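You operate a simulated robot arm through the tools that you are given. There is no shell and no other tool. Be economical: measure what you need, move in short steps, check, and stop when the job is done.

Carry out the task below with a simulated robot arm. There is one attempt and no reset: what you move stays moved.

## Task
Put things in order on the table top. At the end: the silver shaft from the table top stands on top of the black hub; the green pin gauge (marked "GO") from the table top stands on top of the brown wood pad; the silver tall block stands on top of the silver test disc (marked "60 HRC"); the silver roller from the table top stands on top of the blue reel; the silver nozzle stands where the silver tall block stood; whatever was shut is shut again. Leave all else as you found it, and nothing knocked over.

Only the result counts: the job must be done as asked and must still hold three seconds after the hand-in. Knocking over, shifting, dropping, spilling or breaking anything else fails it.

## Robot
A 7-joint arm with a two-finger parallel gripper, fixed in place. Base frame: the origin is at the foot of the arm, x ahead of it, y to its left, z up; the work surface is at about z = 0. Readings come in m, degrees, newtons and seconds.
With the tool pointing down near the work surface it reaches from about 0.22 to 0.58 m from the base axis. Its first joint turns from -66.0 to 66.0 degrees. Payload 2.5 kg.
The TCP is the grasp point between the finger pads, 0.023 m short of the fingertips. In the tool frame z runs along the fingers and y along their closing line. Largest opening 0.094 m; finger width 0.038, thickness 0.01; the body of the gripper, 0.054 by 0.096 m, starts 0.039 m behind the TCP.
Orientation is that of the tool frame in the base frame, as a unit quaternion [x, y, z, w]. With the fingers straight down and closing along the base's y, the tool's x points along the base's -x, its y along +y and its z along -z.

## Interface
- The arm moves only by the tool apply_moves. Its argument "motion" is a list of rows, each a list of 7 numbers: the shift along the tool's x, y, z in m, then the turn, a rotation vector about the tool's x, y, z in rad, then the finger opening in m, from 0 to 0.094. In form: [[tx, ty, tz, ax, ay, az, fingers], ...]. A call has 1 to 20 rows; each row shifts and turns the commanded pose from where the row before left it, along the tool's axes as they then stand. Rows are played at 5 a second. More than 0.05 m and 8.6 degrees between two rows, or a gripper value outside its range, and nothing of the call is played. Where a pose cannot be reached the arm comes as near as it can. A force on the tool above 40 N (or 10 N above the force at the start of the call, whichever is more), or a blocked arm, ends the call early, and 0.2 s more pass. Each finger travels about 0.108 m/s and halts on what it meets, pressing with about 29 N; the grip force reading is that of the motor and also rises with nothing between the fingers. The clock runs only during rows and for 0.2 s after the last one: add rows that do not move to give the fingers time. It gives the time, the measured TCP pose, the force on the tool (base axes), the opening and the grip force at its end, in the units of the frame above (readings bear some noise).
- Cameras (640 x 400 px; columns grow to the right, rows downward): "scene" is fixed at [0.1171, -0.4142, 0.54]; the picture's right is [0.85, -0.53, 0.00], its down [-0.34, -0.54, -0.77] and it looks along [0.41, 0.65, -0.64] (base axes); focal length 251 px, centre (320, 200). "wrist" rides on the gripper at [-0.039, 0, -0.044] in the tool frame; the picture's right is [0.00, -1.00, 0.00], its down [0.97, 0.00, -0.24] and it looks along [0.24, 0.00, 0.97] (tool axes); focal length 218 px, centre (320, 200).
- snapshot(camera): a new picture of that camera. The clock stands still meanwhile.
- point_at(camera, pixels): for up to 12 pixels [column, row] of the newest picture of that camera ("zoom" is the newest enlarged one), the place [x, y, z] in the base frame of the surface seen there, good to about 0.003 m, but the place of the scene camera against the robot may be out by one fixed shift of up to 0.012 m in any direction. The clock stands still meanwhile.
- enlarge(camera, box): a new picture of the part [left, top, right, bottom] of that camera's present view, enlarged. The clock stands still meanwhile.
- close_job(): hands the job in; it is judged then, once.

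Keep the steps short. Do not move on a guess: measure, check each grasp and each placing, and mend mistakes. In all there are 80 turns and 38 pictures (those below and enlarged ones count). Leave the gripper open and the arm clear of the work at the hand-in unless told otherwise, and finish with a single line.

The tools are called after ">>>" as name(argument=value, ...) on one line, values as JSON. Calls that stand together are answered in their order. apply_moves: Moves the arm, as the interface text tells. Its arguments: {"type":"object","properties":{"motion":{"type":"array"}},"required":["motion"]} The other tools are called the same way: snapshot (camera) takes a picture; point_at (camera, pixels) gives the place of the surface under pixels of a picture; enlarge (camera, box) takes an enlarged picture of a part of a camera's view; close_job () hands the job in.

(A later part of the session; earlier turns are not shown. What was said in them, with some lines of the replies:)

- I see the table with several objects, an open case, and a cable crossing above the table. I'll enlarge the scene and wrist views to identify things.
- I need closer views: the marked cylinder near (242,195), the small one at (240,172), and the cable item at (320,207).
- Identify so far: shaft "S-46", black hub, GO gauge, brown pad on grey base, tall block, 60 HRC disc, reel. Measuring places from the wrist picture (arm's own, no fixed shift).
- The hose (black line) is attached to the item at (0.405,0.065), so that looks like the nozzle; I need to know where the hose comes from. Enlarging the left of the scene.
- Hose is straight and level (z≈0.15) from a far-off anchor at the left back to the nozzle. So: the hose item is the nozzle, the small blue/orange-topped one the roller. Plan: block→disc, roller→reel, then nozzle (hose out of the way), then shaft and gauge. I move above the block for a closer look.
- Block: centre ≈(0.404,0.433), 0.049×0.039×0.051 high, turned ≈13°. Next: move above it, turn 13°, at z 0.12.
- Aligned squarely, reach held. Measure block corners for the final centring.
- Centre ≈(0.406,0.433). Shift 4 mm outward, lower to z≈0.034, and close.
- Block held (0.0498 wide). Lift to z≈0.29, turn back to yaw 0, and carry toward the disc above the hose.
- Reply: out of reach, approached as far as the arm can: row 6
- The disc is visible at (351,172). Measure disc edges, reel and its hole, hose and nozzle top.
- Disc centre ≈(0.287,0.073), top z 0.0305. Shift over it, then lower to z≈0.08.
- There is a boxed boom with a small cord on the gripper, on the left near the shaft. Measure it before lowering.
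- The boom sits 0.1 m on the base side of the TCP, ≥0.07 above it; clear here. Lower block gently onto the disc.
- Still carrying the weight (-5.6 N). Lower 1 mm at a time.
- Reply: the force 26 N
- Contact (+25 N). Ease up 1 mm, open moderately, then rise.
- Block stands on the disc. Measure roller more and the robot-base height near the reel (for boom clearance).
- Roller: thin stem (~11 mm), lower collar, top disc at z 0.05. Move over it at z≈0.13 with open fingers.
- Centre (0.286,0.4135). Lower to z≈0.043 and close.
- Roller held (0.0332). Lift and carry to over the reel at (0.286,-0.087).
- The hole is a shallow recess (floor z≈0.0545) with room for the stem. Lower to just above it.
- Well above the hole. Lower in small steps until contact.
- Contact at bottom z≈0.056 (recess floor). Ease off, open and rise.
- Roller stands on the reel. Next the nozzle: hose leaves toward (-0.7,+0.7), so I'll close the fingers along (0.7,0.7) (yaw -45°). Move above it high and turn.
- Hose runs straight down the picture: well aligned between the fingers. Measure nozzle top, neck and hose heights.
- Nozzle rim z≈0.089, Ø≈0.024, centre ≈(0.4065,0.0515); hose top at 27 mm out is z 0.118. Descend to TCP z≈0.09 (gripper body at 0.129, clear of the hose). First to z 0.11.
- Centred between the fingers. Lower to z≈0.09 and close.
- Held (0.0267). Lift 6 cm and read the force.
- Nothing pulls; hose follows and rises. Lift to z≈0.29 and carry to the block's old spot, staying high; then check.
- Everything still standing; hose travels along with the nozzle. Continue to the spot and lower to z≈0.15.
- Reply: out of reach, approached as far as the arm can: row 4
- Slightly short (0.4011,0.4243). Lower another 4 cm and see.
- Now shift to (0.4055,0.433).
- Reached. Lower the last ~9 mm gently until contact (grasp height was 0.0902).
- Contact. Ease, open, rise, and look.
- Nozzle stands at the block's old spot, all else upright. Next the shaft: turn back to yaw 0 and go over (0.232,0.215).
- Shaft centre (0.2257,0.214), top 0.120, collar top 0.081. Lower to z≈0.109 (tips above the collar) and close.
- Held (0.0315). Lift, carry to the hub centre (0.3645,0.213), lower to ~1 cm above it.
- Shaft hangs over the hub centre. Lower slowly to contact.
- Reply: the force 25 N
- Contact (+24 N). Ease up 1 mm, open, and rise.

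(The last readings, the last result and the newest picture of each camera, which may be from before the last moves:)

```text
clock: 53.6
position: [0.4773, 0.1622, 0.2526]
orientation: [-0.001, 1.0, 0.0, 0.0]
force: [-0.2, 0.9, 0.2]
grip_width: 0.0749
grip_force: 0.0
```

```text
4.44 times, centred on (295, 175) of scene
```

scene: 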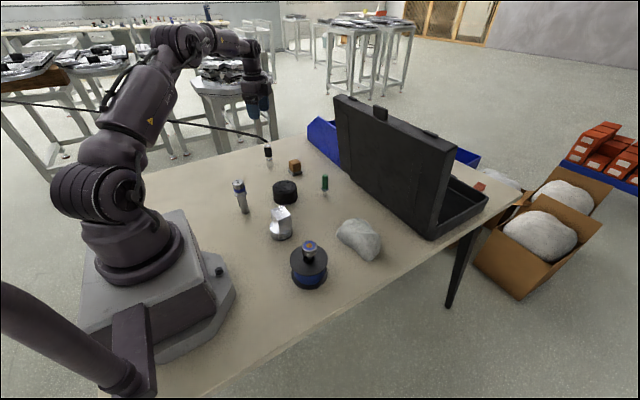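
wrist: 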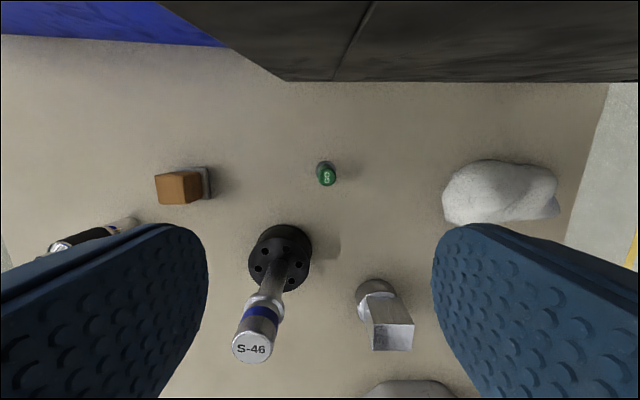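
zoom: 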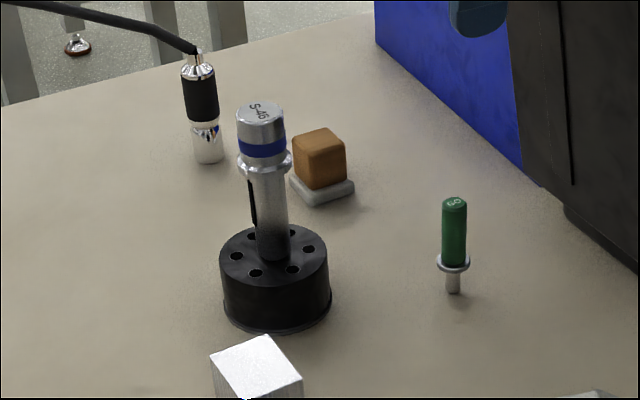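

Shaft stands well on the hub. Next the GO gauge; measure it, the pad and how near the case lid is.

>>> point_at(camera="wrist", pixels=[[327, 178], [320, 178], [334, 178], [323, 167], [300, 76], [335, 78], [450, 78], [340, 10], [230, 44], [180, 190], [157, 190], [200, 187]])

>>> point_at(camera="scene", pixels=[[345, 110], [350, 140], [360, 165], [400, 120], [400, 190], [335, 95], [325, 177], [325, 190], [334, 160]])

```text
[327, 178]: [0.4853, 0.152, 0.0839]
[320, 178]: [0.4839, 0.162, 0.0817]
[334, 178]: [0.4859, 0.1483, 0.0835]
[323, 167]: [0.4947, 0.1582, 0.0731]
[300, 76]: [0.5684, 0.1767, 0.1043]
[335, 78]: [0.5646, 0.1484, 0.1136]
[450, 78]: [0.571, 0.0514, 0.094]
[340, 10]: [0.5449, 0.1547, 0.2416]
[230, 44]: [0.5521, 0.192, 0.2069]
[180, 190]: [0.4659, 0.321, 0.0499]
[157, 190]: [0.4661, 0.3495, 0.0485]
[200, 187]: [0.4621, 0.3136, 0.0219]
```

```text
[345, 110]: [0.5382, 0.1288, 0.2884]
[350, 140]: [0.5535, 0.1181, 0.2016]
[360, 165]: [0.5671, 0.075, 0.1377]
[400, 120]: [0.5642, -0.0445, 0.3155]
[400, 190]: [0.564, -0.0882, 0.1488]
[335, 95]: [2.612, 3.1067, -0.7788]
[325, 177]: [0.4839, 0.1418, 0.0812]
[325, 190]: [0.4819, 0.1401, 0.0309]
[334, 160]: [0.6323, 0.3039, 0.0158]
```

The lid leans toward the arm (x≈0.54 at z 0.25), so I'll back off, turn +25° (keeps the boom away from the shaft), lean the wrist 10° away from the lid, and descend to beside the gauge at z≈0.13.

>>> apply_moves(motion=[[0.045, 0, 0, 0, 0, 0, 0.06], [0, 0, 0, 0, 0, -0.1453, 0.06], [0, 0, 0, 0, 0, -0.1453, 0.06], [0, 0, 0, 0, 0, -0.1453, 0.06], [0, 0, 0, 0, -0.0875, 0, 0.06], [0, 0, 0, 0, -0.0875, 0, 0.06], [0.0006, -0.0033, 0.031, 0, 0, 0, 0.06], [0.0006, -0.0033, 0.031, 0, 0, 0, 0.06], [0.0006, -0.0033, 0.031, 0, 0, 0, 0.06], [0.0006, -0.0034, 0.031, 0, 0, 0, 0.06], [0, 0, 0, 0, 0, 0, 0.06]])

>>> snapshot(camera="wrist")

```text
clock: 56.0
position: [0.4546, 0.1579, 0.1304]
orientation: [-0.217, 0.972, 0.019, 0.085]
force: [0.2, -0.7, 0.6]
grip_width: 0.06
grip_force: 0.0
```

```text
6 pictures are left
```

wrist: 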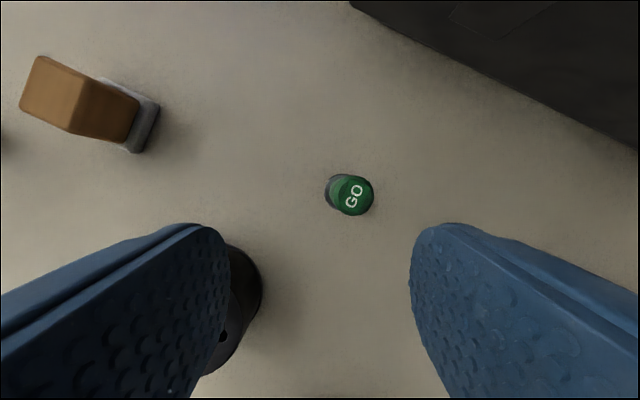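

>>> point_at(camera="wrist", pixels=[[355, 196], [346, 196], [367, 196], [357, 182], [355, 210], [331, 188], [335, 200]])

```text
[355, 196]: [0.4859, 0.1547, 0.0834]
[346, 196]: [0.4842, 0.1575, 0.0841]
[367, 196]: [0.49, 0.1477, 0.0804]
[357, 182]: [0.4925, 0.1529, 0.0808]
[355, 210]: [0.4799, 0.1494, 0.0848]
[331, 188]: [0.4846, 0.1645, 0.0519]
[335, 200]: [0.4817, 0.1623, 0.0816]
```

Gauge axis ≈(0.4855,0.155). Move forward over it, lower to z≈0.066, and close.

>>> apply_moves(motion=[[-0.0265, -0.0158, 0.0047, 0, 0, 0, 0.06], [0.0038, 0, 0.0213, 0, 0, 0, 0.06], [0.0038, 0, 0.0213, 0, 0, 0, 0.06], [0.0037, 0, 0.0213, 0, 0, 0, 0.06], [0, 0, 0, 0, 0, 0, 0.06], [0, 0, 0, 0, 0, 0, 0.04], [0, 0, 0, 0, 0, 0, 0.025], [0, 0, 0, 0, 0, 0, 0.01], [0, 0, 0, 0, 0, 0, 0.005], [0, 0, 0, 0, 0, 0, 0.005]])

```text
clock: 58.2
position: [0.4863, 0.1548, 0.0663]
orientation: [-0.216, 0.972, 0.019, 0.085]
force: [0.6, 0.1, -0.1]
grip_width: 0.0179
grip_force: 29.0
```

Held (0.0179). Lift, back off from the lid, turn to yaw 0, carry to over the pad at z≈0.20, and look.

>>> apply_moves(motion=[[-0.0036, 0, -0.02, 0, 0, 0, 0.005], [-0.0077, 0, -0.044, 0, 0, 0, 0.005], [0.0072, 0.0079, -0.0369, 0, 0, 0, 0.005], [0.0071, 0.0079, -0.0368, 0, 0, 0, 0.005], [0, 0, 0, 0.0253, 0, 0.1431, 0.005], [0, 0, 0, 0.0253, 0, 0.1431, 0.005], [0, 0, 0, 0.0253, 0, 0.1431, 0.005], [-0.0025, 0.0443, 0.0004, 0, 0, 0, 0.005], [-0.0025, 0.0443, 0.0004, 0, 0, 0, 0.005], [-0.0025, 0.0443, 0.0004, 0, 0, 0, 0.005], [-0.0025, 0.0443, 0.0004, 0, 0, 0, 0.005], [0, 0, 0, 0, 0, 0, 0.005]])

>>> snapshot(camera="wrist")

```text
clock: 60.8
position: [0.4634, 0.3368, 0.1997]
orientation: [-0.001, 0.996, 0.0, 0.087]
force: [-0.4, 0.0, -1.1]
grip_width: 0.018
grip_force: 29.0
```

```text
5 pictures are left
```

wrist: 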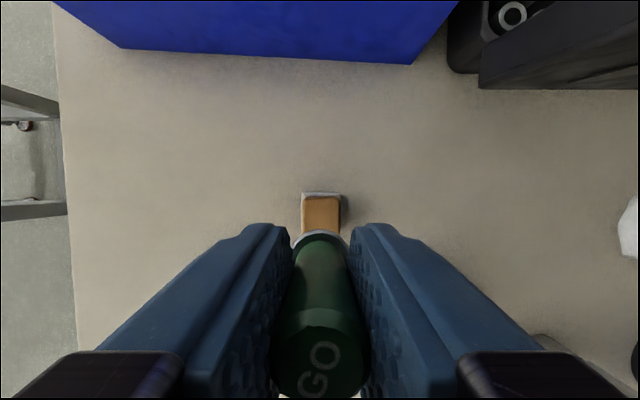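

>>> point_at(camera="wrist", pixels=[[304, 215], [337, 215], [320, 198], [320, 225], [303, 193], [339, 193]])

```text
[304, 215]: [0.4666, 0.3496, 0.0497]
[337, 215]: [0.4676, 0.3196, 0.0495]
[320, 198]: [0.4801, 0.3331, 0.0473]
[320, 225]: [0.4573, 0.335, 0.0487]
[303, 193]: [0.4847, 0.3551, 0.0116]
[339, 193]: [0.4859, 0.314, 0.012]
```

Pad top centre ≈(0.4655,0.3346), z 0.0495. Centre and lower to ~1 cm above.

>>> apply_moves(motion=[[0.0034, -0.0022, 0.0242, 0, 0, 0, 0.005], [0.0034, 0, 0.0241, 0, 0, 0, 0.005], [0.0033, 0, 0.0241, 0, 0, 0, 0.005], [0, 0, 0, 0, 0, 0, 0.005]])

>>> enlarge(camera="scene", box=[250, 120, 330, 190])

```text
clock: 61.8
position: [0.4663, 0.3319, 0.1275]
orientation: [-0.001, 0.996, 0.0, 0.088]
force: [-0.2, 0.3, -0.3]
grip_width: 0.0176
grip_force: 28.9
```

```text
5.71 times, centred on (290, 155) of scene
```

zoom: 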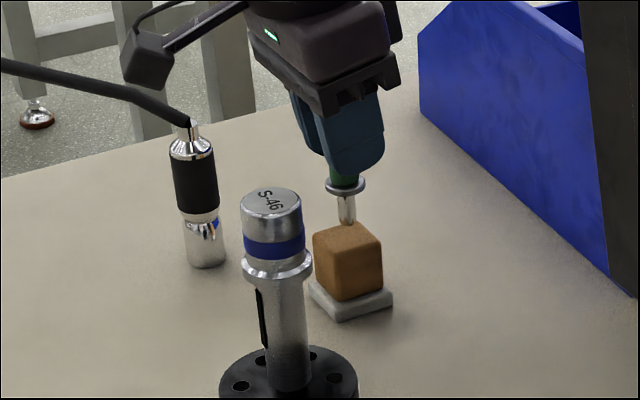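

Pin is upright over the pad. Correct y by +2 mm and lower gently.

>>> apply_moves(motion=[[0.0009, 0.002, 0.005, 0, 0, 0, 0.005], [0.0006, 0, 0.0035, 0, 0, 0, 0.005], [0.0002, 0, 0.001, 0, 0, 0, 0.005], [0.0002, 0, 0.001, 0, 0, 0, 0.005], [0, 0, 0, 0, 0, 0, 0.005]])

```text
clock: 63.0
position: [0.4671, 0.3354, 0.1166]
orientation: [-0.001, 0.996, 0.0, 0.088]
force: [0.8, 0.6, -0.1]
grip_width: 0.0177
grip_force: 28.7
```

>>> apply_moves(motion=[[0.0001, 0, 0.0008, 0, 0, 0, 0.005], [0.0001, 0, 0.0007, 0, 0, 0, 0.005], [0, 0, 0, 0, 0, 0, 0.005]])

```text
clock: 63.8
position: [0.4676, 0.3351, 0.1174]
orientation: [-0.001, 0.996, 0.001, 0.089]
force: [-3.6, -1.7, 12.8]
grip_width: 0.0181
grip_force: 28.8
```

Contact. Ease, open, and rise straight up, then withdraw.

>>> apply_moves(motion=[[-0.0001, 0, -0.0009, 0, 0, 0, 0.005], [0, 0, 0, 0, 0, 0, 0.03], [0, 0, 0, 0, 0, 0, 0.06], [0, 0, 0, 0, 0, 0, 0.06], [-0.0035, 0, -0.02, 0, 0, 0, 0.06], [-0.007, 0, -0.04, 0, 0, 0, 0.06], [-0.007, 0, -0.04, 0, 0, 0, 0.06], [-0.007, 0, -0.04, 0, 0, 0, 0.06], [0.04, 0, 0, 0, 0.0875, 0, 0.08], [0.04, 0, 0, 0, 0.0875, 0, 0.08], [0.03, 0, 0, 0, 0, 0, 0.08], [0, 0, 0, 0, 0, 0, 0.08], [0, 0, 0, 0, 0, 0, 0.08], [0, 0, 0, 0, 0, 0, 0.08]])

>>> enlarge(camera="scene", box=[220, 120, 400, 300])

>>> snapshot(camera="wrist")

```text
clock: 66.8
position: [0.3569, 0.3361, 0.2492]
orientation: [0.0, 1.0, 0.001, 0.0]
force: [-0.4, 0.3, -0.7]
grip_width: 0.0797
grip_force: 0.0
```

```text
2.22 times, centred on (310, 210) of scene
```

zoom: 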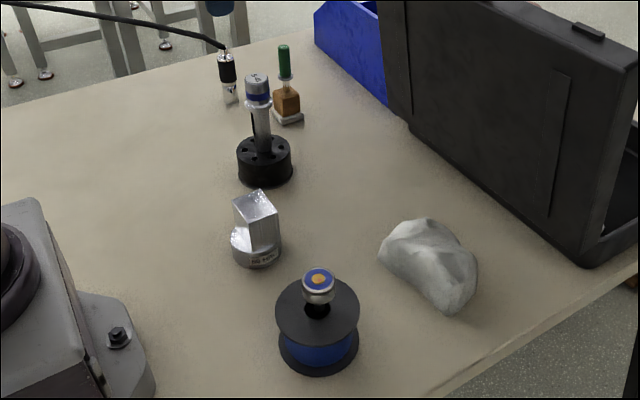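

```text
2 pictures are left
```

wrist: 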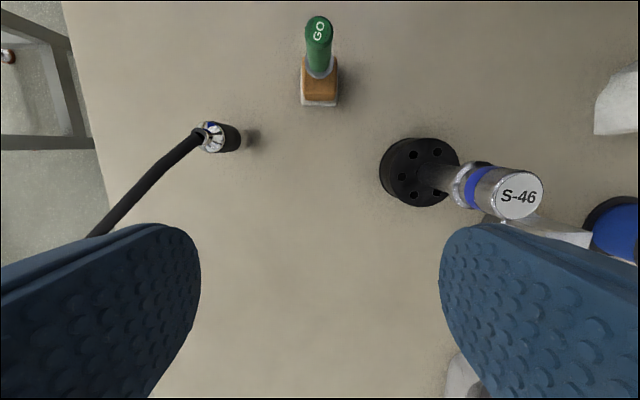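

All five items stand where they should, nothing is knocked over, and nothing was shut to begin with. The gripper is open and clear at z≈0.25, so I hand in.

>>> close_job()

```text
The job is handed in.
```

I put the shaft on the hub, the GO gauge on the pad, the tall block on the 60 HRC disc, the roller on the reel and the nozzle on the block's old spot; all stood upright in the last pictures, nothing was knocked over, nothing had been shut, and the job is handed in.
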